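You operate a simulated robot arm through the tools that you are given. There is no shell and no other tool. Be economical: measure what you need, move in short steps, check, and stop when the job is done.

The job below is to be done with a simulated two-armed robot. You get a single attempt, and the scene is never put back.

TASK
Wipe up the spill on the side worktop with the dishcloth and put it back.

It is judged by the outcome, as a careful person would: the job done as asked, and still so three seconds after it is handed in. It fails if anything else is knocked over, pushed out of place, dropped, spilled or broken.

THE ROBOT
Two 6-joint arms with two-finger parallel grippers on one trunk, on a base that drives. Base frame: it is fixed to the floor where the robot stands at the start and does not move with it; the origin is under the middle of the robot, x ahead of it, y to its left, z up; the surface under the hand at the start is at about z = 0.91. Units: m, degrees, N and s.
The left shoulder is at the start at [0.05, 0.17, 1.26], the right one opposite. With the tool pointing down near the work surface each hand reaches from about 0.5 to 0.96 m from the robot's upright axis, wherever it stands, measured 20 degrees to its own side. Places, roughly: dishcloth [0.7, -0.1, 0.9]. Payload 1.57 kg a hand.
Tool frame (each hand has its own): the origin (TCP) lies between the finger pads and is the grasp point; the fingertips stand 0.03 m ahead of it; z points along the fingers, y is the line along which they close. Largest opening 0.08 m; finger width 0.017, thickness 0.012; the body of the gripper, 0.04 by 0.082 m, starts 0.08 m behind the TCP.
Orientation is told as [roll, pitch, yaw] about the base's x, y, z axes, in that order, counted from this pose: with the fingers straight down and closing along the base's y, the tool's x points along the base's -x, its y along +y and its z along -z.

THE INTERFACE
- The arms move only by the tool jog_arm. It takes "left_plan", "right_plan" or both (then of equal length, played together; a hand with none holds still); each is one flat list of numbers, 7 for each row, row after row: the turn, a rotation vector about the tool's x, y, z in degrees, then the shift along the tool's x, y, z in m, then the finger opening in m, from 0 to 0.08. In form: [rx, ry, rz, tx, ty, tz, gripper, rx, ry, rz, tx, ty, tz, gripper, ...]. A call has 1 to 8 rows; each row shifts and turns the commanded pose from where the row before left it, along the tool's axes as they then stand. A row lasts 0.2 s, in which the tool goes at most 0.05 m and 8.6 degrees; a call with a longer step from one row to the next is refused whole, and so is a gripper value outside its range. Where a pose cannot be reached the arm comes as near as it can. A force on the tool above 40 N (or 10 N above the force at the start of the call, whichever is more), or a blocked arm, ends the call early, and 0.2 s more pass. The fingers move at their own pace (about 0.072 m/s each) and stop on an object; they squeeze with about 21 N. The grip force told is the motor's: it shows also when the fingers shut on nothing. Time passes only in rows, and 0.2 s behind the last, so rows that do not move let the fingers close. The reply holds the time, the measured pose of the TCP, the force on the tool along the base axes, the opening and the grip force, in the units named above and with some noise, with the torque about the TCP (base axes, N m) and any sound that the robot's microphone picked up.
- Cameras (640 x 400 px; columns grow to the right, rows downward): "scene" is now at [0.0309, 0.0257, 1.8225]; the picture's right is [0.35, -0.94, 0.00], its down [-0.75, -0.28, -0.60] and it looks along [0.56, 0.21, -0.80] (base axes); focal length 288 px, centre (320, 200). "left" rides on the left gripper at [0.072, 0.007, -0.122] in its tool frame; the picture's right is [-0.09, 1.00, 0.00], its down [-0.84, -0.08, -0.54] and it looks along [-0.54, -0.05, 0.84] (tool axes); focal length 238 px, centre (320, 200). "right" rides on the right gripper at [0.072, -0.007, -0.122] in its tool frame; the picture's right is [0.09, 1.00, 0.00], its down [-0.84, 0.08, -0.54] and it looks along [-0.54, 0.05, 0.84] (tool axes); focal length 238 px, centre (320, 200). There is no depth. A picture from a camera that has moved, and an enlarged one, comes with that camera's place and axes in the base frame and with its lens.
- snapshot(camera): a new picture of that camera. The clock stands still meanwhile.
- lift_body(by): slides the trunk up (or, below 0, down) by that many m; the arms and the scene camera ride with it, the base frame stays. It gives what a move gives, with no picture.
- steer(legs): drives the robot by 1 to 6 legs, each [ahead, left, turn to the left] in m, m and degrees, along the robot's own axes; the way and the turn of a leg run together, so that a leg with both is an arc; at most 1.5 m and 180 degrees a leg. The arms and the cameras ride along, it lands a little off, and it stops where it bumps. It gives what a move gives.
- turn_head(pan, tilt): turns the head with the scene camera to pan (to the left, within 86 degrees either way) and tilt (down, from -29 to 69), counted from straight ahead of the robot. It gives what a move gives.
- enlarge(camera, box): a new picture of the part [left, top, right, bottom] of that camera's present view, enlarged. The clock stands still meanwhile.
- finish_job(): hands the job in; it is judged then, once.

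Work in short steps. Places have to be worked out from the pictures, the camera data and where the tool is seen: move nearer, look again, correct. Check each grasp and each placing, and mend what went wrong. You have 120 turns and 92 pictures in all, those below and enlarged ones among them. Open the grippers and draw the arms clear of the work before you hand the job in, unless the task says otherwise; then end with one line.

The tools are called after "Call:" as name(argument=value, ...) on one line, values as JSON. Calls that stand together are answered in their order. jog_arm: Moves the arms, as the interface text tells. Its arguments: {"type":"object","properties":{"left_plan":{"type":"array","items":{"type":"number"}},"right_plan":{"type":"array","items":{"type":"number"}}},"required":[]} The other tools are called the same way: lift_body (by) slides the trunk up or down; steer (legs) drives the base; turn_head (pan, tilt) turns the head that bears the scene camera; snapshot (camera) takes a picture; enlarge (camera, box) takes an enlarged picture of a part of a camera's view; finish_job () hands the job in.

At the start:

```text
time_s: 0.0
left_position: [0.519, 0.5723, 1.1492]
left_orientation: [0.2, -0.1, 0.0]
left_force: [0.5, -0.1, 0.1]
left_wrist_torque: [0.02, 0.0, 0.0]
left_width: 0.0803
left_grip_force: 0.1
right_position: [0.65, -0.0028, 1.1509]
right_orientation: [0.0, 0.0, -0.1]
right_force: [-0.1, 0.5, 0.5]
right_wrist_torque: [0.03, 0.0, 0.02]
right_width: 0.0798
right_grip_force: 0.1
trunk travel left (down, up): [-0.875, 0.095]
robot x, y, heading: [-0.0006, -0.0029, -0.2]
head pan, tilt: [20.5, 53.2]
```

scene: 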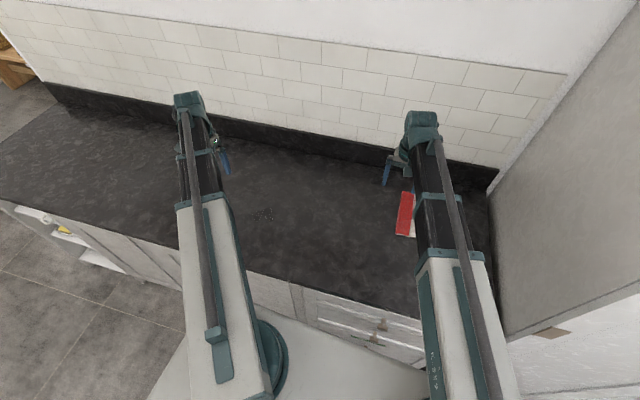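
right: 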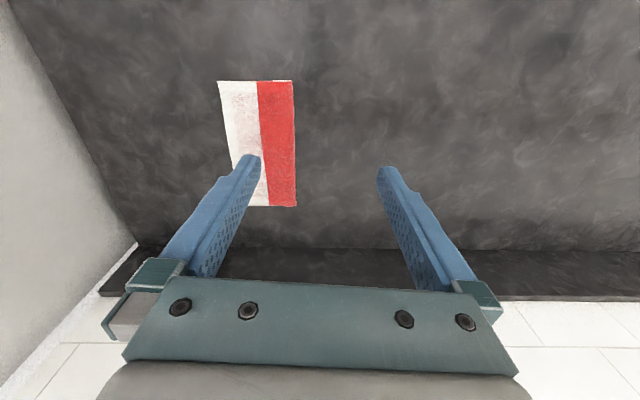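
left: 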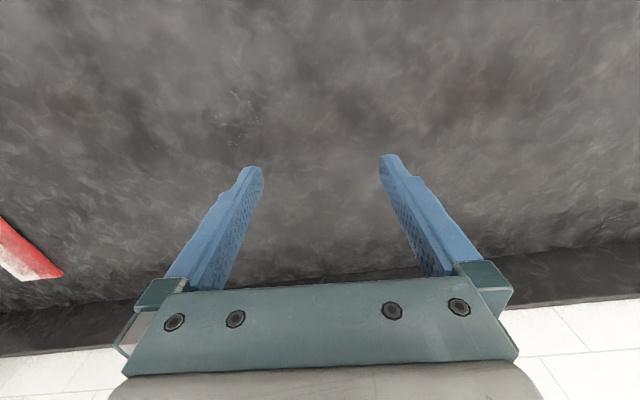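

The cloth (red/white) lies under the right hand; a faint patch shows near scene pixel (262,214). I'll zoom in on both.

Call:
enlarge(camera="scene", box=[215, 170, 345, 250])

Call:
enlarge(camera="left", box=[80, 40, 400, 240])

Call:
enlarge(camera="right", box=[160, 50, 400, 200])

```text
4.92 times, centred on (280, 210) of scene
camera zoom: at [0.0309, 0.0257, 1.8225], right [0.35, -0.94, 0.0], down [-0.75, -0.28, -0.6], along [0.56, 0.21, -0.8], focal length 1416 px, centre (517, 151)
```

zoom: 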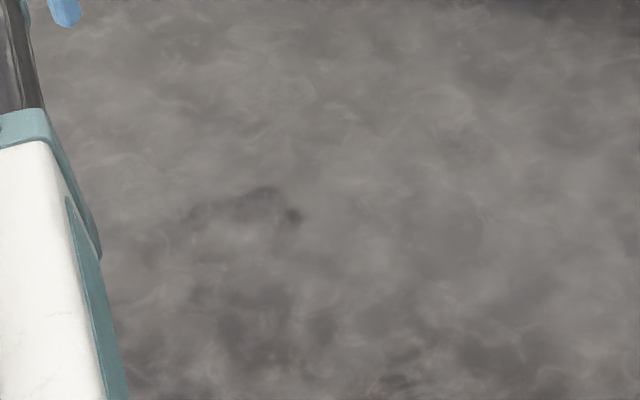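

```text
2.00 times, centred on (240, 140) of left
camera zoom: at [0.4475, 0.5786, 1.2731], right [0.09, 1.0, 0.0], down [0.84, -0.08, 0.54], along [0.54, -0.05, -0.84], focal length 477 px, centre (480, 320)
```

zoom: 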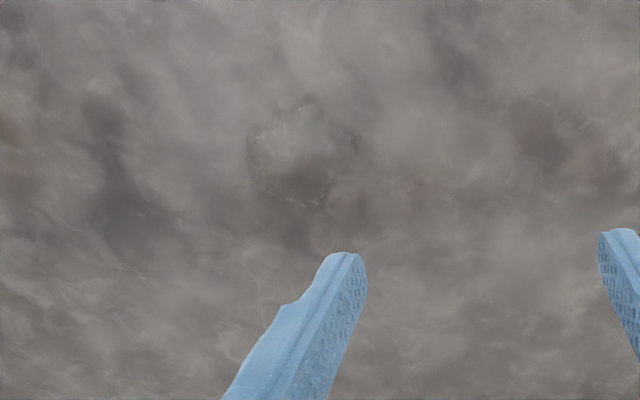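

```text
2.67 times, centred on (280, 125) of right
camera zoom: at [0.5771, -0.01, 1.2721], right [-0.09, 1.0, 0.0], down [0.84, 0.08, 0.54], along [0.54, 0.05, -0.84], focal length 636 px, centre (427, 400)
```

zoom: 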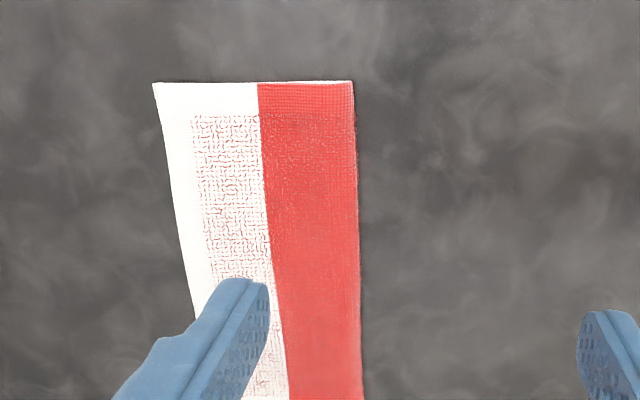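

A clear, round puddle about 9 cm across shows near (0.52, 0.44), on the left part of the worktop. I'll look left and right to be sure there isn't a different "side" worktop.

Call:
turn_head(pan=75, tilt=35)

Call:
snapshot(camera="scene")

Call:
turn_head(pan=-75, tilt=35)

Call:
snapshot(camera="scene")

Call:
turn_head(pan=0, tilt=50)

Call:
snapshot(camera="scene")

```text
time_s: 1.2
left_position: [0.519, 0.5724, 1.1496]
left_orientation: [0.2, 0.0, 0.0]
left_force: [0.4, -0.1, 0.3]
left_wrist_torque: [0.01, 0.01, 0.0]
left_width: 0.08
left_grip_force: 0.0
right_position: [0.6488, -0.0033, 1.1499]
right_orientation: [0.1, 0.1, 0.1]
right_force: [-0.3, -1.0, 0.0]
right_wrist_torque: [-0.01, 0.02, 0.01]
right_width: 0.0801
right_grip_force: 0.1
trunk travel left (down, up): [-0.875, 0.095]
robot x, y, heading: [-0.0014, -0.0016, 0.3]
head pan, tilt: [75.0, 35.0]
```

```text
85 pictures are left
camera scene: at [-0.0155, 0.0848, 1.8484], right [0.97, -0.26, 0.0], down [-0.15, -0.55, -0.82], along [0.21, 0.79, -0.57], focal length 288 px, centre (320, 200)
```

scene: 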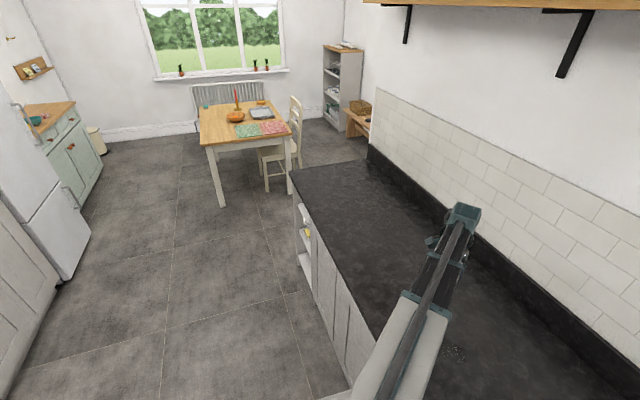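

```text
time_s: 3.6
left_position: [0.5195, 0.5727, 1.1501]
left_orientation: [0.2, -0.1, 0.1]
left_force: [0.8, -0.4, 1.0]
left_wrist_torque: [0.0, -0.03, 0.03]
left_width: 0.0802
left_grip_force: 0.1
right_position: [0.6498, -0.0039, 1.15]
right_orientation: [0.1, 0.0, 0.0]
right_force: [0.4, 0.3, -0.3]
right_wrist_torque: [0.04, 0.01, -0.01]
right_width: 0.08
right_grip_force: 0.1
trunk travel left (down, up): [-0.875, 0.095]
robot x, y, heading: [-0.0024, 0.0031, 0.2]
head pan, tilt: [-75.0, 35.0]
```

```text
84 pictures are left
camera scene: at [-0.0155, -0.0853, 1.8484], right [-0.97, -0.26, 0.0], down [-0.15, 0.55, -0.82], along [0.21, -0.79, -0.57], focal length 288 px, centre (320, 200)
```

scene: 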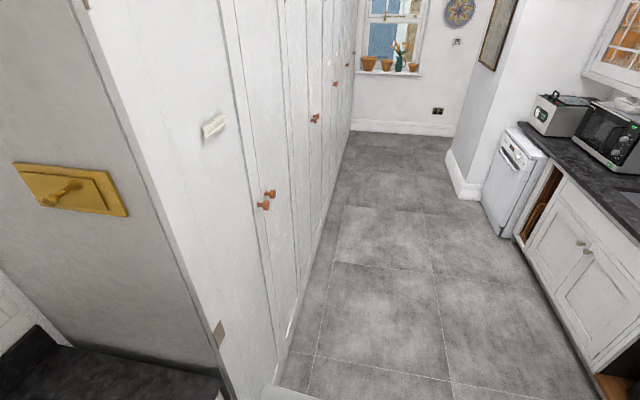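

```text
time_s: 5.0
left_position: [0.5188, 0.5723, 1.1501]
left_orientation: [0.1, 0.0, 0.1]
left_force: [0.3, 0.3, -0.4]
left_wrist_torque: [-0.01, 0.0, -0.02]
left_width: 0.0801
left_grip_force: 0.1
right_position: [0.6497, -0.0046, 1.1497]
right_orientation: [-0.1, 0.0, 0.0]
right_force: [-0.7, -0.2, -0.1]
right_wrist_torque: [-0.01, 0.0, 0.01]
right_width: 0.0798
right_grip_force: 0.1
trunk travel left (down, up): [-0.875, 0.095]
robot x, y, heading: [0.0014, 0.001, -0.1]
head pan, tilt: [0.0, 50.0]
```

```text
83 pictures are left
camera scene: at [0.0386, -0.0003, 1.8267], right [0.0, -1.0, 0.0], down [-0.77, 0.0, -0.64], along [0.64, 0.0, -0.77], focal length 288 px, centre (320, 200)
```

scene: 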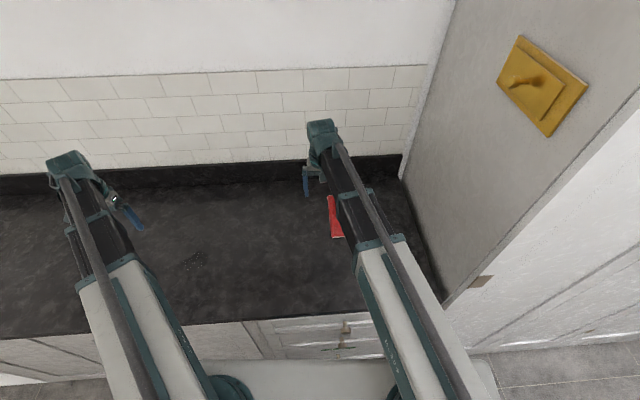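

Only this worktop carries a spill, at about (0.525, 0.445). I'll bring the right hand over the cloth to see its shape and thickness.

Call:
jog_arm(right_plan=[0, 0, 0, 0.01, -0.03, 0.03, 0.08, 0, 0, 0, 0.01, -0.03, 0.03, 0.08, 0, 0, 0, 0.01, -0.025, 0.03, 0.08])

Call:
snapshot(camera="right")

```text
time_s: 5.8
left_position: [0.5188, 0.5724, 1.1495]
left_orientation: [0.1, -0.1, 0.0]
left_force: [0.2, 1.1, 0.2]
left_wrist_torque: [0.03, 0.03, 0.0]
left_width: 0.0801
left_grip_force: 0.0
right_position: [0.6186, -0.0886, 1.1503]
right_orientation: [0.0, 0.0, 0.0]
right_force: [-0.5, -0.3, -0.3]
right_wrist_torque: [0.01, -0.01, 0.01]
right_width: 0.0799
right_grip_force: 0.0
right hand out of reach, approached as far as the arm can: row 1, 2, 3
trunk travel left (down, up): [-0.875, 0.095]
robot x, y, heading: [-0.0024, -0.0, 0.1]
head pan, tilt: [0.0, 50.0]
```

```text
82 pictures are left
camera right: at [0.5461, -0.0963, 1.2722], right [-0.09, 1.0, 0.0], down [0.84, 0.08, 0.54], along [0.54, 0.05, -0.84], focal length 238 px, centre (320, 200)
```

right: 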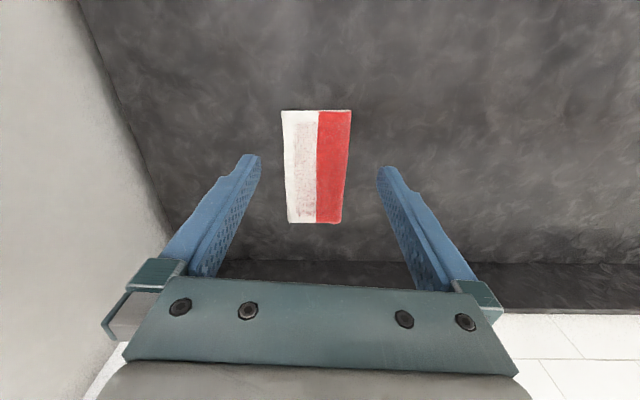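

The cloth is centred under the hand, but z did not change. I'll try a small purely downward move to see whether it is a true limit.

Call:
jog_arm(right_plan=[0, 0, 0, 0, 0, 0.02, 0.08, 0, 0, 0, 0, 0, 0.02, 0.08])

```text
time_s: 6.5
left_position: [0.5189, 0.5714, 1.1497]
left_orientation: [0.1, 0.0, 0.0]
left_force: [0.5, -0.4, -0.7]
left_wrist_torque: [0.01, -0.02, -0.01]
left_width: 0.0799
left_grip_force: 0.1
right_position: [0.6185, -0.089, 1.1496]
right_orientation: [0.0, 0.0, 0.0]
right_force: [-0.5, 0.1, 0.3]
right_wrist_torque: [0.03, 0.01, 0.02]
right_width: 0.0799
right_grip_force: 0.1
right hand out of reach, approached as far as the arm can: row 1, 2
trunk travel left (down, up): [-0.875, 0.095]
robot x, y, heading: [0.0011, -0.0022, 0.0]
head pan, tilt: [0.0, 50.0]
```

The arm is at its lower limit, so the trunk must come down. First I raise the left hand so it stays clear.

Call:
jog_arm(left_plan=[0, 0, 0, 0, 0, -0.04, 0.08, 0, 0, 0, 0, 0, -0.04, 0.08, 0, 0, 0, 0, 0, -0.04, 0.08, 0, 0, 0, 0, 0, -0.04, 0.08, 0, 0, 0, 0, 0, -0.04, 0.08, 0, 0, 0, 0, 0, -0.04, 0.08])

Call:
lift_body(by=-0.12)

Call:
snapshot(camera="right")

Call:
snapshot(camera="scene")

```text
time_s: 7.8
left_position: [0.519, 0.5723, 1.1509]
left_orientation: [0.2, -0.1, 0.0]
left_force: [-0.3, -0.5, 0.0]
left_wrist_torque: [0.0, 0.02, 0.0]
left_width: 0.08
left_grip_force: 0.1
left hand out of reach, approached as far as the arm can: row 1, 2, 3, 4, 5, 6
right_position: [0.6185, -0.0893, 1.1492]
right_orientation: [0.0, 0.0, 0.0]
right_force: [0.3, -0.7, -0.1]
right_wrist_torque: [0.02, -0.06, -0.01]
right_width: 0.08
right_grip_force: 0.1
trunk travel left (down, up): [-0.875, 0.095]
robot x, y, heading: [0.0023, -0.0017, 0.4]
head pan, tilt: [0.0, 50.0]
```

```text
time_s: 9.3
left_position: [0.5196, 0.5734, 1.0308]
left_orientation: [0.2, -0.2, 0.0]
left_force: [0.5, 0.6, 0.4]
left_wrist_torque: [0.01, 0.0, 0.03]
left_width: 0.0799
left_grip_force: 0.1
right_position: [0.6194, -0.0879, 1.03]
right_orientation: [-0.1, 0.0, 0.0]
right_force: [-0.4, -1.0, -0.3]
right_wrist_torque: [0.01, 0.04, -0.03]
right_width: 0.08
right_grip_force: 0.0
trunk travel left (down, up): [-0.755, 0.215]
robot x, y, heading: [-0.0023, 0.0018, 0.0]
head pan, tilt: [0.0, 50.0]
```

```text
81 pictures are left
camera right: at [0.5465, -0.0958, 1.1522], right [-0.09, 1.0, 0.0], down [0.84, 0.08, 0.54], along [0.54, 0.05, -0.84], focal length 238 px, centre (320, 200)
```

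right: 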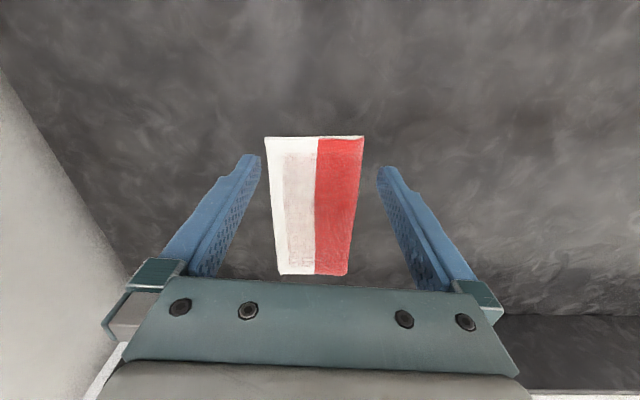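

```text
80 pictures are left
camera scene: at [0.0385, -0.0003, 1.7067], right [0.0, -1.0, 0.0], down [-0.77, 0.0, -0.64], along [0.64, 0.0, -0.77], focal length 288 px, centre (320, 200)
```

scene: 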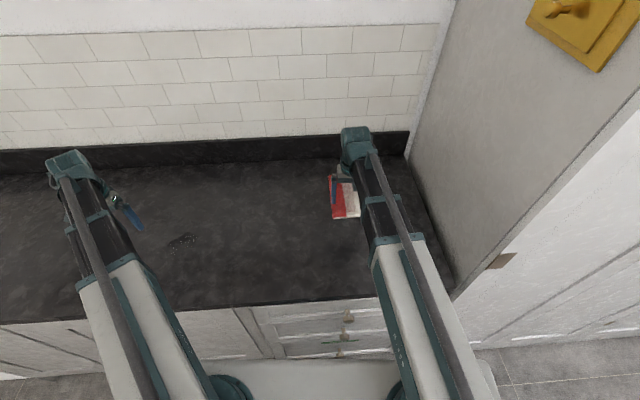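

Now z = 1.03. I'll retry a vertical step with the right hand to see whether arm height is tied to the trunk.

Call:
jog_arm(right_plan=[0, 0, 0, 0, 0, 0.01, 0.08, 0, 0, 0, 0, 0, 0.01, 0.08])

Call:
jog_arm(right_plan=[0, 0, 0, 0, 0, -0.01, 0.08, 0, 0, 0, 0, 0, -0.01, 0.08])

```text
time_s: 9.9
left_position: [0.5189, 0.5726, 1.03]
left_orientation: [0.2, -0.1, 0.0]
left_force: [-0.1, 1.2, -0.5]
left_wrist_torque: [0.03, 0.01, -0.01]
left_width: 0.08
left_grip_force: 0.1
right_position: [0.6184, -0.0886, 1.0296]
right_orientation: [0.0, 0.0, 0.1]
right_force: [0.1, -0.6, 0.7]
right_wrist_torque: [0.01, 0.0, 0.03]
right_width: 0.0801
right_grip_force: 0.2
right hand out of reach, approached as far as the arm can: row 1, 2
trunk travel left (down, up): [-0.755, 0.215]
robot x, y, heading: [0.0024, 0.0007, -0.3]
head pan, tilt: [0.0, 50.0]
```

```text
time_s: 10.6
left_position: [0.5197, 0.5733, 1.0313]
left_orientation: [0.0, -0.2, 0.1]
left_force: [-0.2, -0.6, 0.8]
left_wrist_torque: [0.01, -0.01, 0.04]
left_width: 0.08
left_grip_force: 0.0
right_position: [0.6188, -0.0887, 1.0304]
right_orientation: [0.0, 0.1, -0.1]
right_force: [-0.2, 0.0, 1.1]
right_wrist_torque: [-0.03, 0.01, -0.03]
right_width: 0.0802
right_grip_force: 0.1
right hand out of reach, approached as far as the arm can: row 1, 2
trunk travel left (down, up): [-0.755, 0.215]
robot x, y, heading: [0.0008, -0.0014, -0.1]
head pan, tilt: [0.0, 50.0]
```

Height seems to be fixed relative to the trunk for both hands. I'll test whether the left hand can tilt or move up with tilt, so that it clears the worktop when the trunk descends.

Call:
jog_arm(left_plan=[0, 8, 0, 0, 0, 0, 0.08, 0, 8, 0, 0, 0, 0, 0.08])

Call:
jog_arm(left_plan=[0, 0, 0, 0.03, 0, 0, 0.08, 0, 0, 0, 0, 0, -0.03, 0.08])

```text
time_s: 11.2
left_position: [0.5188, 0.5724, 1.0381]
left_orientation: [0.1, 16.1, 0.0]
left_force: [-0.6, 0.4, -0.3]
left_wrist_torque: [0.01, -0.01, 0.02]
left_width: 0.0801
left_grip_force: 0.1
left hand out of reach, approached as far as the arm can: row 2
right_position: [0.6196, -0.0881, 1.0296]
right_orientation: [-0.1, -0.1, 0.0]
right_force: [-0.2, 0.6, 0.3]
right_wrist_torque: [0.03, 0.01, -0.03]
right_width: 0.0801
right_grip_force: 0.1
trunk travel left (down, up): [-0.755, 0.215]
robot x, y, heading: [0.0009, 0.0012, -0.2]
head pan, tilt: [0.0, 50.0]
```

```text
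time_s: 11.8
left_position: [0.4987, 0.5732, 1.0381]
left_orientation: [0.1, 16.1, 0.0]
left_force: [0.2, -0.1, -0.3]
left_wrist_torque: [0.05, 0.02, -0.02]
left_width: 0.0801
left_grip_force: 0.0
left hand out of reach, approached as far as the arm can: row 1, 2
right_position: [0.6198, -0.0871, 1.0294]
right_orientation: [0.0, 0.0, -0.1]
right_force: [0.9, 0.8, -0.4]
right_wrist_torque: [0.03, 0.03, -0.02]
right_width: 0.0797
right_grip_force: 0.0
trunk travel left (down, up): [-0.755, 0.215]
robot x, y, heading: [-0.0018, -0.0017, -0.1]
head pan, tilt: [0.0, 50.0]
```

The wrist height is fixed to the trunk (TCP rises only by tilt, lever about 0.2 m). I'll swing the left tool forward around its wrist so its fingers stay well above the worktop.

Call:
jog_arm(left_plan=[0, -8, 0, -0.028, 0, 0, 0.06, 0, -8, 0, -0.028, 0, 0, 0.04, 0, -8, 0, -0.028, 0, 0, 0.02, 0, -8, 0, -0.028, 0, 0, 0, 0, -8, 0, -0.028, 0, 0, 0, 0, -8, 0, -0.028, 0, 0, 0, 0, -8, 0, -0.028, 0, 0, 0, 0, -8, 0, -0.028, 0, 0, 0])

Call:
jog_arm(left_plan=[0, -8, 0, -0.028, 0, 0, 0, 0, -8, 0, -0.028, 0, 0, 0])

Call:
snapshot(camera="scene")

```text
time_s: 13.6
left_position: [0.7065, 0.573, 1.1028]
left_orientation: [0.1, -48.1, -0.1]
left_force: [-0.1, -0.4, 0.3]
left_wrist_torque: [-0.01, -0.02, 0.02]
left_width: 0.0
left_grip_force: 20.9
left hand out of reach, approached as far as the arm can: row 2, 4, 6, 8
right_position: [0.6187, -0.0894, 1.03]
right_orientation: [0.0, 0.0, 0.0]
right_force: [0.5, 0.1, -0.1]
right_wrist_torque: [0.01, -0.05, -0.03]
right_width: 0.0801
right_grip_force: 0.0
trunk travel left (down, up): [-0.755, 0.215]
robot x, y, heading: [0.0018, -0.001, -0.1]
head pan, tilt: [0.0, 50.0]
```

```text
time_s: 14.2
left_position: [0.7397, 0.5725, 1.1537]
left_orientation: [0.2, -64.1, -0.1]
left_force: [-0.4, 0.3, 0.1]
left_wrist_torque: [0.01, -0.01, 0.02]
left_width: 0.0
left_grip_force: 20.9
left hand out of reach, approached as far as the arm can: row 1, 2
right_position: [0.6194, -0.0896, 1.0293]
right_orientation: [0.0, -0.1, 0.0]
right_force: [-1.1, -0.3, 0.3]
right_wrist_torque: [0.0, -0.02, -0.06]
right_width: 0.0801
right_grip_force: 0.0
trunk travel left (down, up): [-0.755, 0.215]
robot x, y, heading: [0.0017, 0.0011, -0.2]
head pan, tilt: [0.0, 50.0]
```

```text
79 pictures are left
camera scene: at [0.0386, -0.0002, 1.7067], right [0.0, -1.0, 0.0], down [-0.77, 0.0, -0.64], along [0.64, 0.0, -0.77], focal length 288 px, centre (320, 200)
```

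scene: 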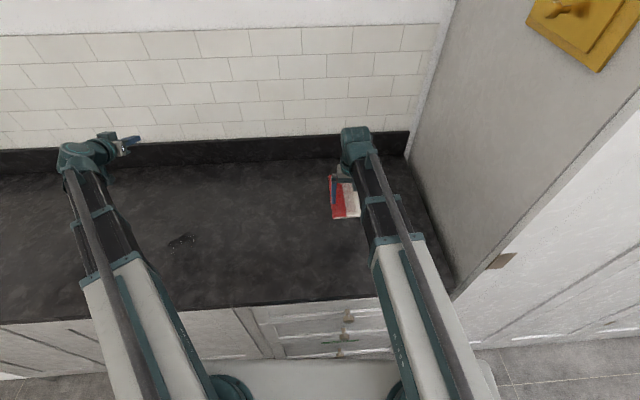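

The puddle checks again at (0.529, 0.443); the cloth is centred near (0.728, -0.087), about 0.105 x 0.21 m with 4.5° yaw. I'll move above its middle, aligned, and go down partway.

Call:
jog_arm(right_plan=[0, 0, -4.5, -0.0365, 0, 0, 0.08, 0, 0, 0, -0.0365, 0, 0, 0.08, 0, 0, 0, -0.0365, 0, 0, 0.08])

Call:
lift_body(by=-0.05)

Call:
snapshot(camera="right")

Call:
snapshot(camera="scene")

```text
time_s: 14.9
left_position: [0.7415, 0.5733, 1.1529]
left_orientation: [0.1, -63.8, -0.2]
left_force: [-0.4, 0.2, 0.2]
left_wrist_torque: [0.02, -0.02, 0.02]
left_width: 0.0003
left_grip_force: 21.1
right_position: [0.728, -0.0822, 1.0292]
right_orientation: [-0.1, 0.0, 4.5]
right_force: [-0.4, -0.4, 0.0]
right_wrist_torque: [0.0, 0.03, 0.01]
right_width: 0.0801
right_grip_force: 0.1
trunk travel left (down, up): [-0.755, 0.215]
robot x, y, heading: [0.0008, 0.0007, 0.0]
head pan, tilt: [0.0, 50.0]
```

```text
time_s: 15.9
left_position: [0.7392, 0.573, 1.1034]
left_orientation: [0.2, -64.1, -0.1]
left_force: [-0.9, 1.3, 0.4]
left_wrist_torque: [0.0, 0.0, -0.01]
left_width: 0.0
left_grip_force: 21.2
right_position: [0.727, -0.0833, 0.9805]
right_orientation: [0.0, -0.1, 4.5]
right_force: [-0.2, -0.5, -0.1]
right_wrist_torque: [0.0, 0.0, 0.0]
right_width: 0.08
right_grip_force: 0.0
trunk travel left (down, up): [-0.705, 0.265]
robot x, y, heading: [0.0015, 0.002, -0.1]
head pan, tilt: [0.0, 50.0]
```

```text
78 pictures are left
camera right: at [0.6554, -0.0955, 1.1022], right [-0.17, 0.99, 0.0], down [0.83, 0.14, 0.54], along [0.53, 0.09, -0.84], focal length 238 px, centre (320, 200)
```

right: 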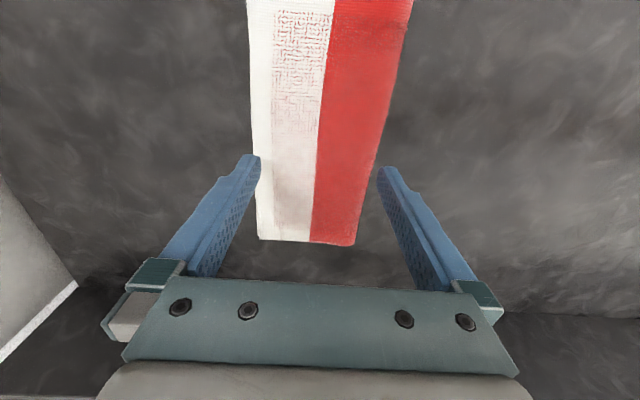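

```text
77 pictures are left
camera scene: at [0.0384, -0.0003, 1.6567], right [0.0, -1.0, 0.0], down [-0.77, 0.0, -0.64], along [0.64, 0.0, -0.77], focal length 288 px, centre (320, 200)
```

scene: 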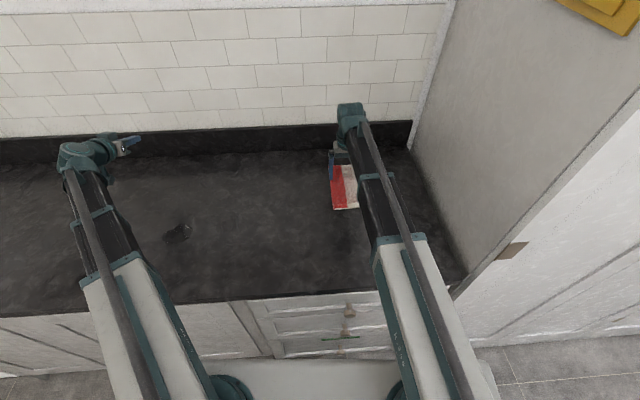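

The jaws straddle the cloth's middle well. I'll shift 4 mm right and descend to just above the cloth.

Call:
jog_arm(right_plan=[0, 0, 0, 0, -0.004, 0, 0.08])

Call:
lift_body(by=-0.025)

Call:
lift_body(by=-0.008)

Call:
snapshot(camera="right")

```text
time_s: 16.3
left_position: [0.7399, 0.5724, 1.1032]
left_orientation: [0.1, -64.0, -0.2]
left_force: [0.1, 0.3, -0.8]
left_wrist_torque: [0.04, 0.0, 0.02]
left_width: 0.0003
left_grip_force: 21.5
right_position: [0.7268, -0.0877, 0.979]
right_orientation: [0.0, 0.0, 4.5]
right_force: [0.1, -0.2, -0.9]
right_wrist_torque: [0.02, -0.02, -0.01]
right_width: 0.0801
right_grip_force: 0.0
trunk travel left (down, up): [-0.705, 0.265]
robot x, y, heading: [0.0012, 0.0009, 0.0]
head pan, tilt: [0.0, 50.0]
```

```text
time_s: 17.0
left_position: [0.7401, 0.5719, 1.0774]
left_orientation: [0.2, -64.0, -0.2]
left_force: [-0.3, -0.2, 1.0]
left_wrist_torque: [0.0, 0.01, -0.02]
left_width: 0.0
left_grip_force: 21.1
right_position: [0.727, -0.0866, 0.9545]
right_orientation: [0.0, 0.0, 4.5]
right_force: [-0.3, 0.8, -1.1]
right_wrist_torque: [0.01, -0.05, 0.01]
right_width: 0.0801
right_grip_force: 0.0
trunk travel left (down, up): [-0.68, 0.29]
robot x, y, heading: [-0.002, 0.002, -0.1]
head pan, tilt: [0.0, 50.0]
```

```text
time_s: 17.6
left_position: [0.7402, 0.5723, 1.0703]
left_orientation: [0.2, -64.1, -0.2]
left_force: [0.0, -0.4, 0.4]
left_wrist_torque: [0.01, 0.05, -0.02]
left_width: 0.0
left_grip_force: 20.9
right_position: [0.7267, -0.0862, 0.9481]
right_orientation: [0.0, 0.1, 4.5]
right_force: [0.3, 0.7, 2.0]
right_wrist_torque: [-0.06, 0.01, -0.02]
right_width: 0.0797
right_grip_force: 0.1
trunk travel left (down, up): [-0.672, 0.298]
robot x, y, heading: [-0.0019, 0.0015, 0.0]
head pan, tilt: [0.0, 50.0]
```

```text
76 pictures are left
camera right: at [0.6555, -0.0997, 1.0692], right [-0.17, 0.99, 0.0], down [0.83, 0.14, 0.54], along [0.53, 0.09, -0.84], focal length 238 px, centre (320, 200)
```

right: 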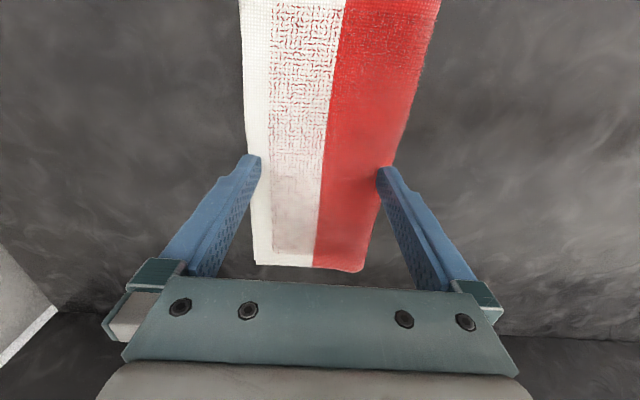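

A first slight contact (about 2 N) at z = 0.948. I'll press a few millimetres further and then close.

Call:
lift_body(by=-0.004)

Call:
jog_arm(right_plan=[0, 0, 0, 0, 0, 0, 0.06, 0, 0, 0, 0, 0, 0, 0.04, 0, 0, 0, 0, 0, 0, 0.02, 0, 0, 0, 0, 0, 0, 0.0, 0, 0, 0, 0, 0, 0, 0])

Call:
snapshot(camera="right")

```text
time_s: 18.1
left_position: [0.7388, 0.5739, 1.0676]
left_orientation: [0.2, -64.1, -0.1]
left_force: [0.3, 0.3, 1.0]
left_wrist_torque: [0.0, 0.02, 0.0]
left_width: 0.0
left_grip_force: 21.1
right_position: [0.7275, -0.0869, 0.9447]
right_orientation: [0.0, -0.2, 4.5]
right_force: [6.1, -1.4, 27.3]
right_wrist_torque: [-0.23, -0.19, 0.04]
right_width: 0.0795
right_grip_force: 0.2
trunk travel left (down, up): [-0.668, 0.302]
robot x, y, heading: [0.0021, -0.0009, -0.0]
head pan, tilt: [0.0, 50.0]
```

```text
time_s: 19.3
left_position: [0.7376, 0.5732, 1.0671]
left_orientation: [0.2, -64.2, -0.1]
left_force: [-0.2, 0.2, 0.5]
left_wrist_torque: [-0.03, 0.01, 0.0]
left_width: 0.0
left_grip_force: 21.0
right_position: [0.7263, -0.0872, 0.944]
right_orientation: [0.0, -0.2, 4.4]
right_force: [-0.2, 0.1, 29.8]
right_wrist_torque: [-0.02, 0.01, 0.03]
right_width: 0.0135
right_grip_force: 20.8
trunk travel left (down, up): [-0.668, 0.302]
robot x, y, heading: [0.0004, -0.0002, -0.1]
head pan, tilt: [0.0, 50.0]
```

```text
75 pictures are left
camera right: at [0.6536, -0.0991, 1.0665], right [-0.17, 0.99, 0.0], down [0.83, 0.14, 0.54], along [0.54, 0.09, -0.84], focal length 238 px, centre (320, 200)
```

right: 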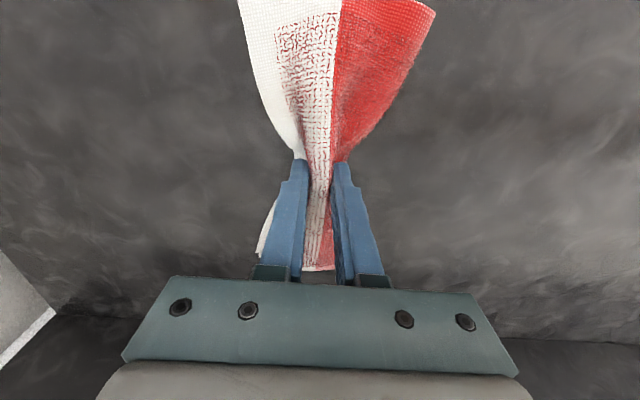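

It is soft and has bunched between the pads, width 13.5 mm. I'll lift and check.

Call:
lift_body(by=0.12)

Call:
snapshot(camera="right")

Call:
snapshot(camera="scene")

```text
time_s: 20.8
left_position: [0.741, 0.5732, 1.1861]
left_orientation: [0.2, -64.1, -0.2]
left_force: [-1.0, 1.1, 0.2]
left_wrist_torque: [-0.02, 0.03, 0.05]
left_width: 0.0
left_grip_force: 21.2
right_position: [0.7282, -0.0871, 1.0632]
right_orientation: [0.1, 0.0, 4.4]
right_force: [0.0, -0.4, -0.3]
right_wrist_torque: [0.04, -0.03, 0.0]
right_width: 0.0105
right_grip_force: 21.1
trunk travel left (down, up): [-0.788, 0.182]
robot x, y, heading: [-0.0006, 0.0004, 0.1]
head pan, tilt: [0.0, 50.0]
```

```text
74 pictures are left
camera right: at [0.6558, -0.0996, 1.1849], right [-0.17, 0.99, 0.0], down [0.83, 0.14, 0.54], along [0.53, 0.09, -0.84], focal length 238 px, centre (320, 200)
```

right: 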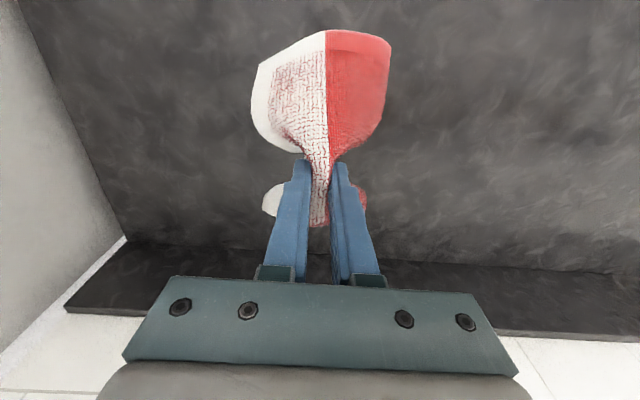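

```text
73 pictures are left
camera scene: at [0.0389, -0.0002, 1.7396], right [0.0, -1.0, 0.0], down [-0.77, 0.0, -0.64], along [0.64, 0.0, -0.77], focal length 288 px, centre (320, 200)
```

scene: 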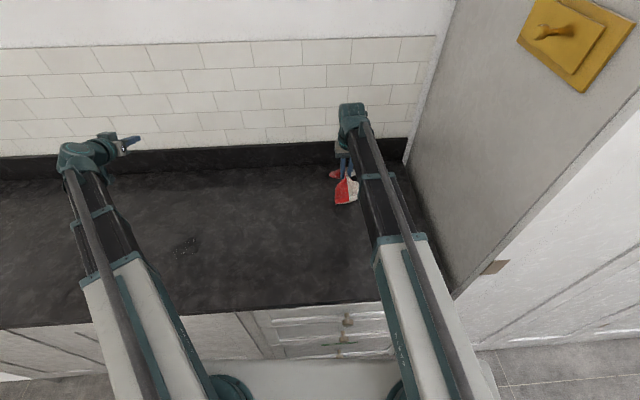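

The cloth is held firmly. I'll drive left 0.5 m, backing off 5 cm, so the right hand works comfortably over the puddle.

Call:
steer(legs=[[-0.05, 0.0, 0], [0, 0.5, 0]])

Call:
snapshot(camera="scene")

Call:
snapshot(camera="right")

```text
time_s: 24.3
left_position: [0.6854, 1.0789, 1.1864]
left_orientation: [0.1, -64.0, 0.3]
left_force: [0.7, 0.9, 0.3]
left_wrist_torque: [-0.01, -0.05, -0.01]
left_width: 0.0001
left_grip_force: 20.3
right_position: [0.6767, 0.4195, 1.0631]
right_orientation: [-0.1, 0.0, 4.8]
right_force: [-0.1, -0.5, -0.9]
right_wrist_torque: [0.0, -0.01, 0.03]
right_width: 0.0106
right_grip_force: 21.2
trunk travel left (down, up): [-0.788, 0.182]
robot x, y, heading: [-0.0511, 0.5017, 0.3]
head pan, tilt: [0.0, 50.0]
```

```text
72 pictures are left
camera scene: at [-0.0129, 0.5026, 1.7397], right [0.01, -1.0, 0.0], down [-0.77, 0.0, -0.64], along [0.64, 0.0, -0.77], focal length 288 px, centre (320, 200)
```

scene: 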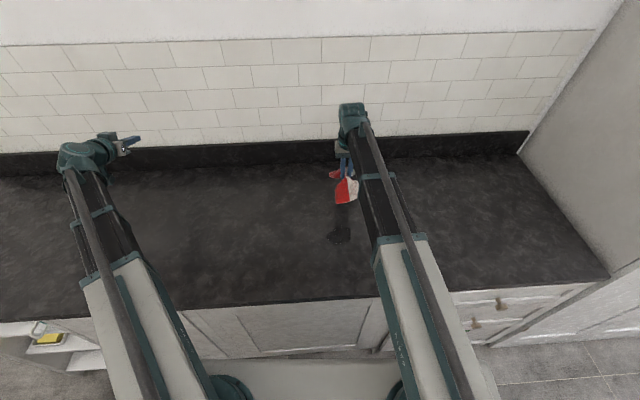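

```text
71 pictures are left
camera right: at [0.6046, 0.4061, 1.1851], right [-0.17, 0.98, 0.0], down [0.83, 0.15, 0.54], along [0.53, 0.09, -0.84], focal length 238 px, centre (320, 200)
```

right: 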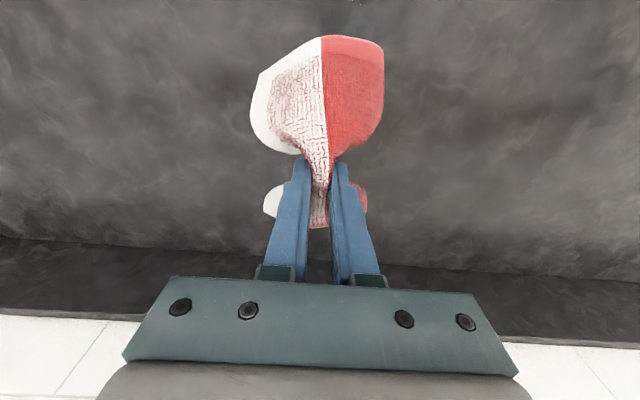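

The puddle is now in clear view in front; I'll enlarge it to gauge its centre and extent.

Call:
enlarge(camera="scene", box=[291, 207, 387, 267])

```text
6.67 times, centred on (339, 237) of scene
camera zoom: at [-0.0129, 0.5026, 1.7397], right [0.01, -1.0, 0.0], down [-0.77, 0.0, -0.64], along [0.64, 0.0, -0.77], focal length 1918 px, centre (193, -47)
```

zoom: 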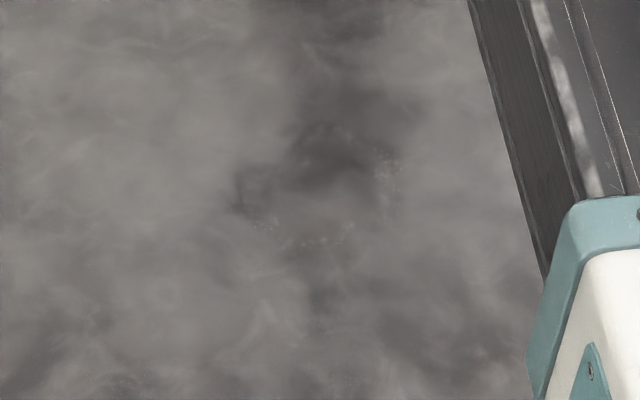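

Puddle centre ≈ (0.520, 0.440), radius ≈ 4.5 cm. I'll square the tool and move to beside it at (0.52, 0.365), then lower.

Call:
jog_arm(right_plan=[0, 0, 4.8, 0, 0, 0, 0, 0, 0, 0, 0.039, -0.014, 0, 0, 0, 0, 0, 0.039, -0.014, 0, 0, 0, 0, 0, 0.039, -0.014, 0, 0, 0, 0, 0, 0.039, -0.013, 0, 0])

Call:
lift_body(by=-0.108)

Call:
snapshot(camera="right")

```text
time_s: 25.5
left_position: [0.6855, 1.0774, 1.1855]
left_orientation: [0.2, -64.0, 0.1]
left_force: [-1.2, 0.4, 0.4]
left_wrist_torque: [-0.02, 0.01, -0.02]
left_width: 0.0001
left_grip_force: 20.6
right_position: [0.5202, 0.3619, 1.0625]
right_orientation: [0.0, 0.1, 0.0]
right_force: [0.2, 0.3, -0.1]
right_wrist_torque: [0.05, -0.02, 0.11]
right_width: 0.0106
right_grip_force: 20.8
trunk travel left (down, up): [-0.788, 0.182]
robot x, y, heading: [-0.0512, 0.5027, 0.5]
head pan, tilt: [0.0, 50.0]
```

```text
time_s: 26.9
left_position: [0.6858, 1.0781, 1.0792]
left_orientation: [0.1, -63.9, 0.1]
left_force: [0.1, 0.2, -0.7]
left_wrist_torque: [0.03, 0.01, -0.02]
left_width: 0.0
left_grip_force: 21.2
right_position: [0.5216, 0.363, 0.9552]
right_orientation: [0.0, 0.0, 0.0]
right_force: [-0.3, 0.2, 0.8]
right_wrist_torque: [0.03, 0.02, 0.08]
right_width: 0.0109
right_grip_force: 20.7
trunk travel left (down, up): [-0.68, 0.29]
robot x, y, heading: [-0.0496, 0.4978, 0.4]
head pan, tilt: [0.0, 50.0]
```

```text
69 pictures are left
camera right: at [0.4491, 0.3561, 1.0772], right [-0.09, 1.0, 0.0], down [0.84, 0.08, 0.54], along [0.54, 0.05, -0.84], focal length 238 px, centre (320, 200)
```

right: 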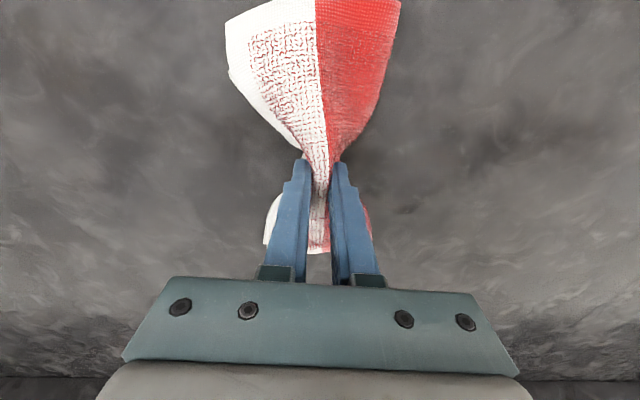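

The cloth is spreading onto the surface next to the puddle. Lowering to light contact.

Call:
lift_body(by=-0.008)

Call:
lift_body(by=-0.002)

```text
time_s: 27.4
left_position: [0.6847, 1.0786, 1.07]
left_orientation: [0.2, -64.0, 0.1]
left_force: [0.6, 0.1, 0.2]
left_wrist_torque: [-0.01, 0.0, 0.03]
left_width: 0.0
left_grip_force: 20.8
right_position: [0.5215, 0.3626, 0.9462]
right_orientation: [0.0, -0.1, 0.0]
right_force: [0.0, 1.0, 5.8]
right_wrist_torque: [0.09, -0.03, 0.05]
right_width: 0.0107
right_grip_force: 20.7
trunk travel left (down, up): [-0.672, 0.298]
robot x, y, heading: [-0.0507, 0.502, 0.4]
head pan, tilt: [0.0, 50.0]
```

```text
time_s: 27.9
left_position: [0.6852, 1.0793, 1.0688]
left_orientation: [0.2, -64.1, 0.1]
left_force: [-0.7, -0.3, -0.7]
left_wrist_torque: [0.02, 0.03, 0.01]
left_width: 0.0
left_grip_force: 20.5
right_position: [0.5211, 0.3627, 0.9454]
right_orientation: [0.0, 0.0, 0.1]
right_force: [-0.1, -1.0, 13.8]
right_wrist_torque: [0.08, -0.02, 0.03]
right_width: 0.0107
right_grip_force: 20.5
trunk travel left (down, up): [-0.67, 0.3]
robot x, y, heading: [-0.0543, 0.5003, 0.2]
head pan, tilt: [0.0, 50.0]
```

Pressing with about 14 N, good for wiping. First stroke across the puddle in +y.

Call:
jog_arm(right_plan=[0, 0, 0, 0, 0.02, 0, 0, 0, 0, 0, 0, 0.02, 0, 0, 0, 0, 0, 0, 0.02, 0, 0, 0, 0, 0, 0, 0.02, 0, 0, 0, 0, 0, 0, 0.02, 0, 0, 0, 0, 0, 0, 0.02, 0, 0, 0, 0, 0, 0, 0.02, 0, 0, 0, 0, 0, 0, 0.015, 0, 0])

Call:
snapshot(camera="right")

Call:
enlarge(camera="scene", box=[259, 177, 419, 277])

```text
time_s: 29.8
left_position: [0.6854, 1.0774, 1.0684]
left_orientation: [0.2, -64.0, 0.1]
left_force: [0.3, -0.6, 0.4]
left_wrist_torque: [0.01, 0.0, 0.01]
left_width: 0.0
left_grip_force: 21.4
right_position: [0.5211, 0.5184, 0.9447]
right_orientation: [0.0, 0.0, 0.0]
right_force: [0.1, -3.6, 15.0]
right_wrist_torque: [-0.08, -0.06, 0.01]
right_width: 0.0106
right_grip_force: 21.5
trunk travel left (down, up): [-0.67, 0.3]
robot x, y, heading: [-0.0514, 0.4991, 0.1]
head pan, tilt: [0.0, 50.0]
```

```text
68 pictures are left
camera right: at [0.4484, 0.5114, 1.0675], right [-0.09, 1.0, 0.0], down [0.84, 0.08, 0.54], along [0.54, 0.05, -0.84], focal length 238 px, centre (320, 200)
```

right: 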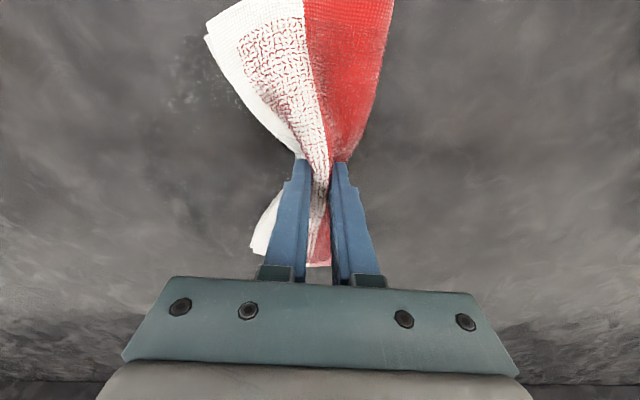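

```text
4.00 times, centred on (339, 227) of scene
camera zoom: at [-0.0142, 0.5013, 1.6217], right [0.01, -1.0, 0.0], down [-0.77, 0.0, -0.64], along [0.64, 0.0, -0.77], focal length 1151 px, centre (244, 92)
```

zoom: 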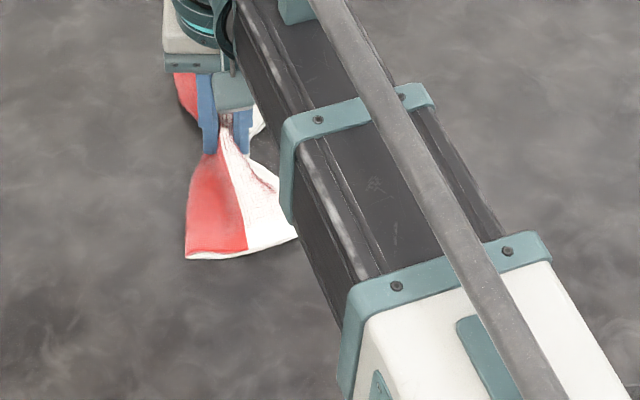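

The first pass left some remainder, visible to the left of the cloth. Zooming in there.

Call:
enlarge(camera="right", box=[100, 20, 340, 170])

```text
2.67 times, centred on (220, 95) of right
camera zoom: at [0.4484, 0.5114, 1.0675], right [-0.09, 1.0, 0.0], down [0.84, 0.08, 0.54], along [0.54, 0.05, -0.84], focal length 636 px, centre (587, 480)
```

zoom: 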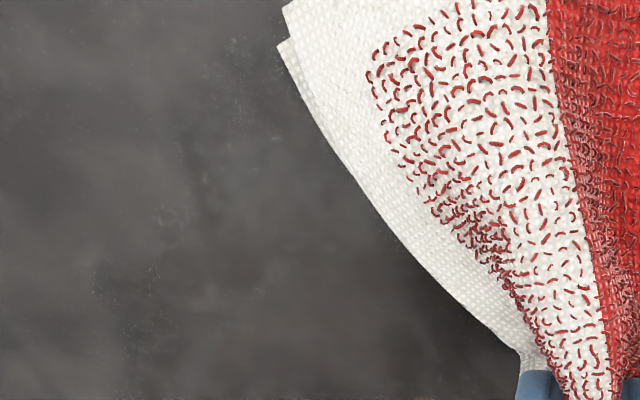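

The residue is fainter. I'll go back with the cloth's contact line 3 cm nearer the robot, and then return 5 cm further out.

Call:
jog_arm(right_plan=[0, 0, 0, 0.025, 0, 0, 0, 0, 0, 0, 0, -0.022, 0, 0, 0, 0, 0, 0, -0.022, 0, 0, 0, 0, 0, 0, -0.022, 0, 0, 0, 0, 0, 0, -0.022, 0, 0, 0, 0, 0, 0, -0.022, 0, 0, 0, 0, 0, 0, -0.022, 0, 0, 0, 0, 0, 0, -0.022, 0, 0])

Call:
jog_arm(right_plan=[0, 0, 0, -0.05, 0, 0, 0, 0, 0, 0, 0, 0.022, 0, 0, 0, 0, 0, 0, 0.022, 0, 0, 0, 0, 0, 0, 0.022, 0, 0, 0, 0, 0, 0, 0.022, 0, 0, 0, 0, 0, 0, 0.022, 0, 0, 0, 0, 0, 0, 0.022, 0, 0, 0, 0, 0, 0, 0.022, 0, 0])

Call:
enlarge(camera="right", box=[40, 0, 360, 200])

```text
time_s: 31.6
left_position: [0.6851, 1.0784, 1.0689]
left_orientation: [0.2, -63.9, 0.1]
left_force: [-0.7, 0.5, -0.1]
left_wrist_torque: [-0.02, 0.0, 0.01]
left_width: 0.0
left_grip_force: 20.8
right_position: [0.4954, 0.3645, 0.9444]
right_orientation: [0.0, -0.1, 0.0]
right_force: [0.2, 3.1, 13.4]
right_wrist_torque: [0.16, -0.03, 0.03]
right_width: 0.0108
right_grip_force: 21.2
trunk travel left (down, up): [-0.67, 0.3]
robot x, y, heading: [-0.0522, 0.502, 0.4]
head pan, tilt: [0.0, 50.0]
```

```text
time_s: 33.4
left_position: [0.684, 1.0783, 1.0688]
left_orientation: [0.2, -64.0, 0.1]
left_force: [0.1, 0.6, 0.1]
left_wrist_torque: [0.02, 0.01, 0.01]
left_width: 0.0
left_grip_force: 21.6
right_position: [0.545, 0.5179, 0.9455]
right_orientation: [-0.1, 0.1, 0.1]
right_force: [0.1, -3.0, 13.2]
right_wrist_torque: [-0.01, -0.03, 0.01]
right_width: 0.011
right_grip_force: 21.2
trunk travel left (down, up): [-0.67, 0.3]
robot x, y, heading: [-0.0521, 0.5021, 0.4]
head pan, tilt: [0.0, 50.0]
```

```text
2.00 times, centred on (200, 100) of right
camera zoom: at [0.473, 0.5114, 1.0675], right [-0.09, 1.0, 0.0], down [0.84, 0.08, 0.54], along [0.54, 0.05, -0.84], focal length 477 px, centre (560, 400)
```

zoom: 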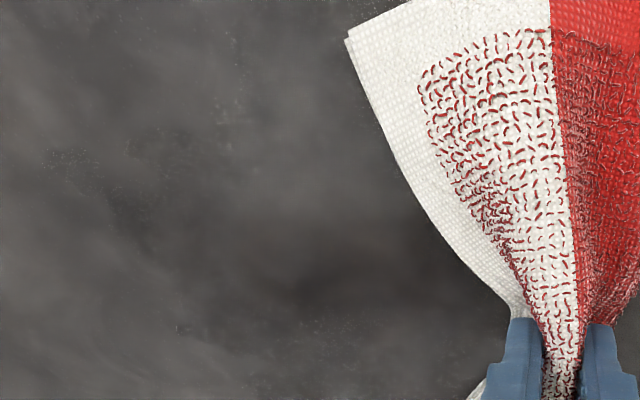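

Only faint specks remain around the rim. More strokes at other x offsets: back along x≈0.565, then forward along x≈0.475, ending with x-direction strokes.

Call:
jog_arm(right_plan=[0, 0, 0, -0.02, 0, 0, 0, 0, 0, 0, 0, -0.022, 0, 0, 0, 0, 0, 0, -0.022, 0, 0, 0, 0, 0, 0, -0.022, 0, 0, 0, 0, 0, 0, -0.022, 0, 0, 0, 0, 0, 0, -0.022, 0, 0, 0, 0, 0, 0, -0.022, 0, 0, 0, 0, 0, 0, -0.022, 0, 0])

Call:
jog_arm(right_plan=[0, 0, 0, 0.045, 0, 0, 0, 0, 0, 0, 0.043, 0, 0, 0, 0, 0, 0, 0, 0.027, 0, 0, 0, 0, 0, 0, 0.027, 0, 0, 0, 0, 0, 0, 0.027, 0, 0, 0, 0, 0, 0, 0.027, 0, 0, 0, 0, 0, 0, 0.027, 0, 0, 0, 0, 0, 0, 0.02, 0, 0])

Call:
enlarge(camera="right", box=[40, 0, 360, 200])

Call:
snapshot(camera="scene")

```text
time_s: 35.1
left_position: [0.6839, 1.0778, 1.0678]
left_orientation: [0.2, -64.0, 0.2]
left_force: [-0.9, 0.8, -0.1]
left_wrist_torque: [0.07, -0.01, -0.01]
left_width: 0.0001
left_grip_force: 21.1
right_position: [0.5655, 0.3641, 0.9454]
right_orientation: [0.0, 0.0, 0.0]
right_force: [0.2, 3.0, 11.9]
right_wrist_torque: [0.15, -0.06, 0.02]
right_width: 0.0109
right_grip_force: 21.1
trunk travel left (down, up): [-0.67, 0.3]
robot x, y, heading: [-0.0467, 0.5002, 0.3]
head pan, tilt: [0.0, 50.0]
```

```text
time_s: 37.0
left_position: [0.685, 1.0776, 1.0684]
left_orientation: [0.3, -63.9, 0.0]
left_force: [0.2, -0.2, -0.4]
left_wrist_torque: [-0.01, 0.03, -0.01]
left_width: 0.0001
left_grip_force: 20.7
right_position: [0.4777, 0.5191, 0.9446]
right_orientation: [0.0, 0.0, 0.0]
right_force: [0.5, -4.4, 13.7]
right_wrist_torque: [-0.04, -0.03, 0.03]
right_width: 0.0109
right_grip_force: 21.0
trunk travel left (down, up): [-0.67, 0.3]
robot x, y, heading: [-0.0494, 0.5051, 0.4]
head pan, tilt: [0.0, 50.0]
```

```text
2.00 times, centred on (200, 100) of right
camera zoom: at [0.4055, 0.5121, 1.0675], right [-0.09, 1.0, 0.0], down [0.84, 0.08, 0.54], along [0.54, 0.05, -0.84], focal length 477 px, centre (560, 400)
```

zoom: 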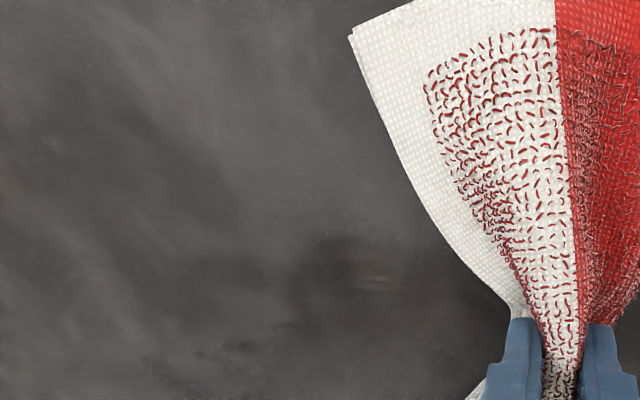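

```text
63 pictures are left
camera scene: at [-0.0141, 0.5014, 1.6217], right [0.01, -1.0, 0.0], down [-0.77, 0.0, -0.64], along [0.64, 0.0, -0.77], focal length 288 px, centre (320, 200)
```

scene: 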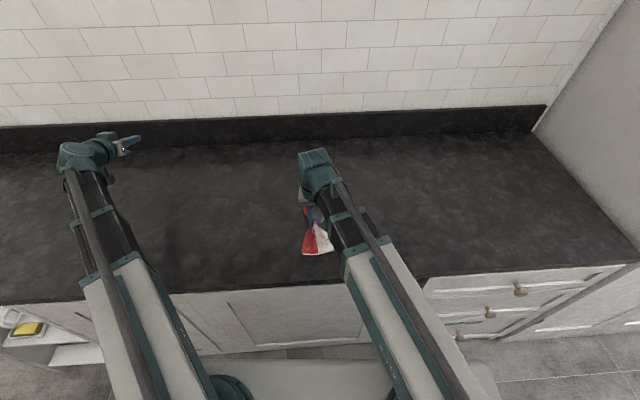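

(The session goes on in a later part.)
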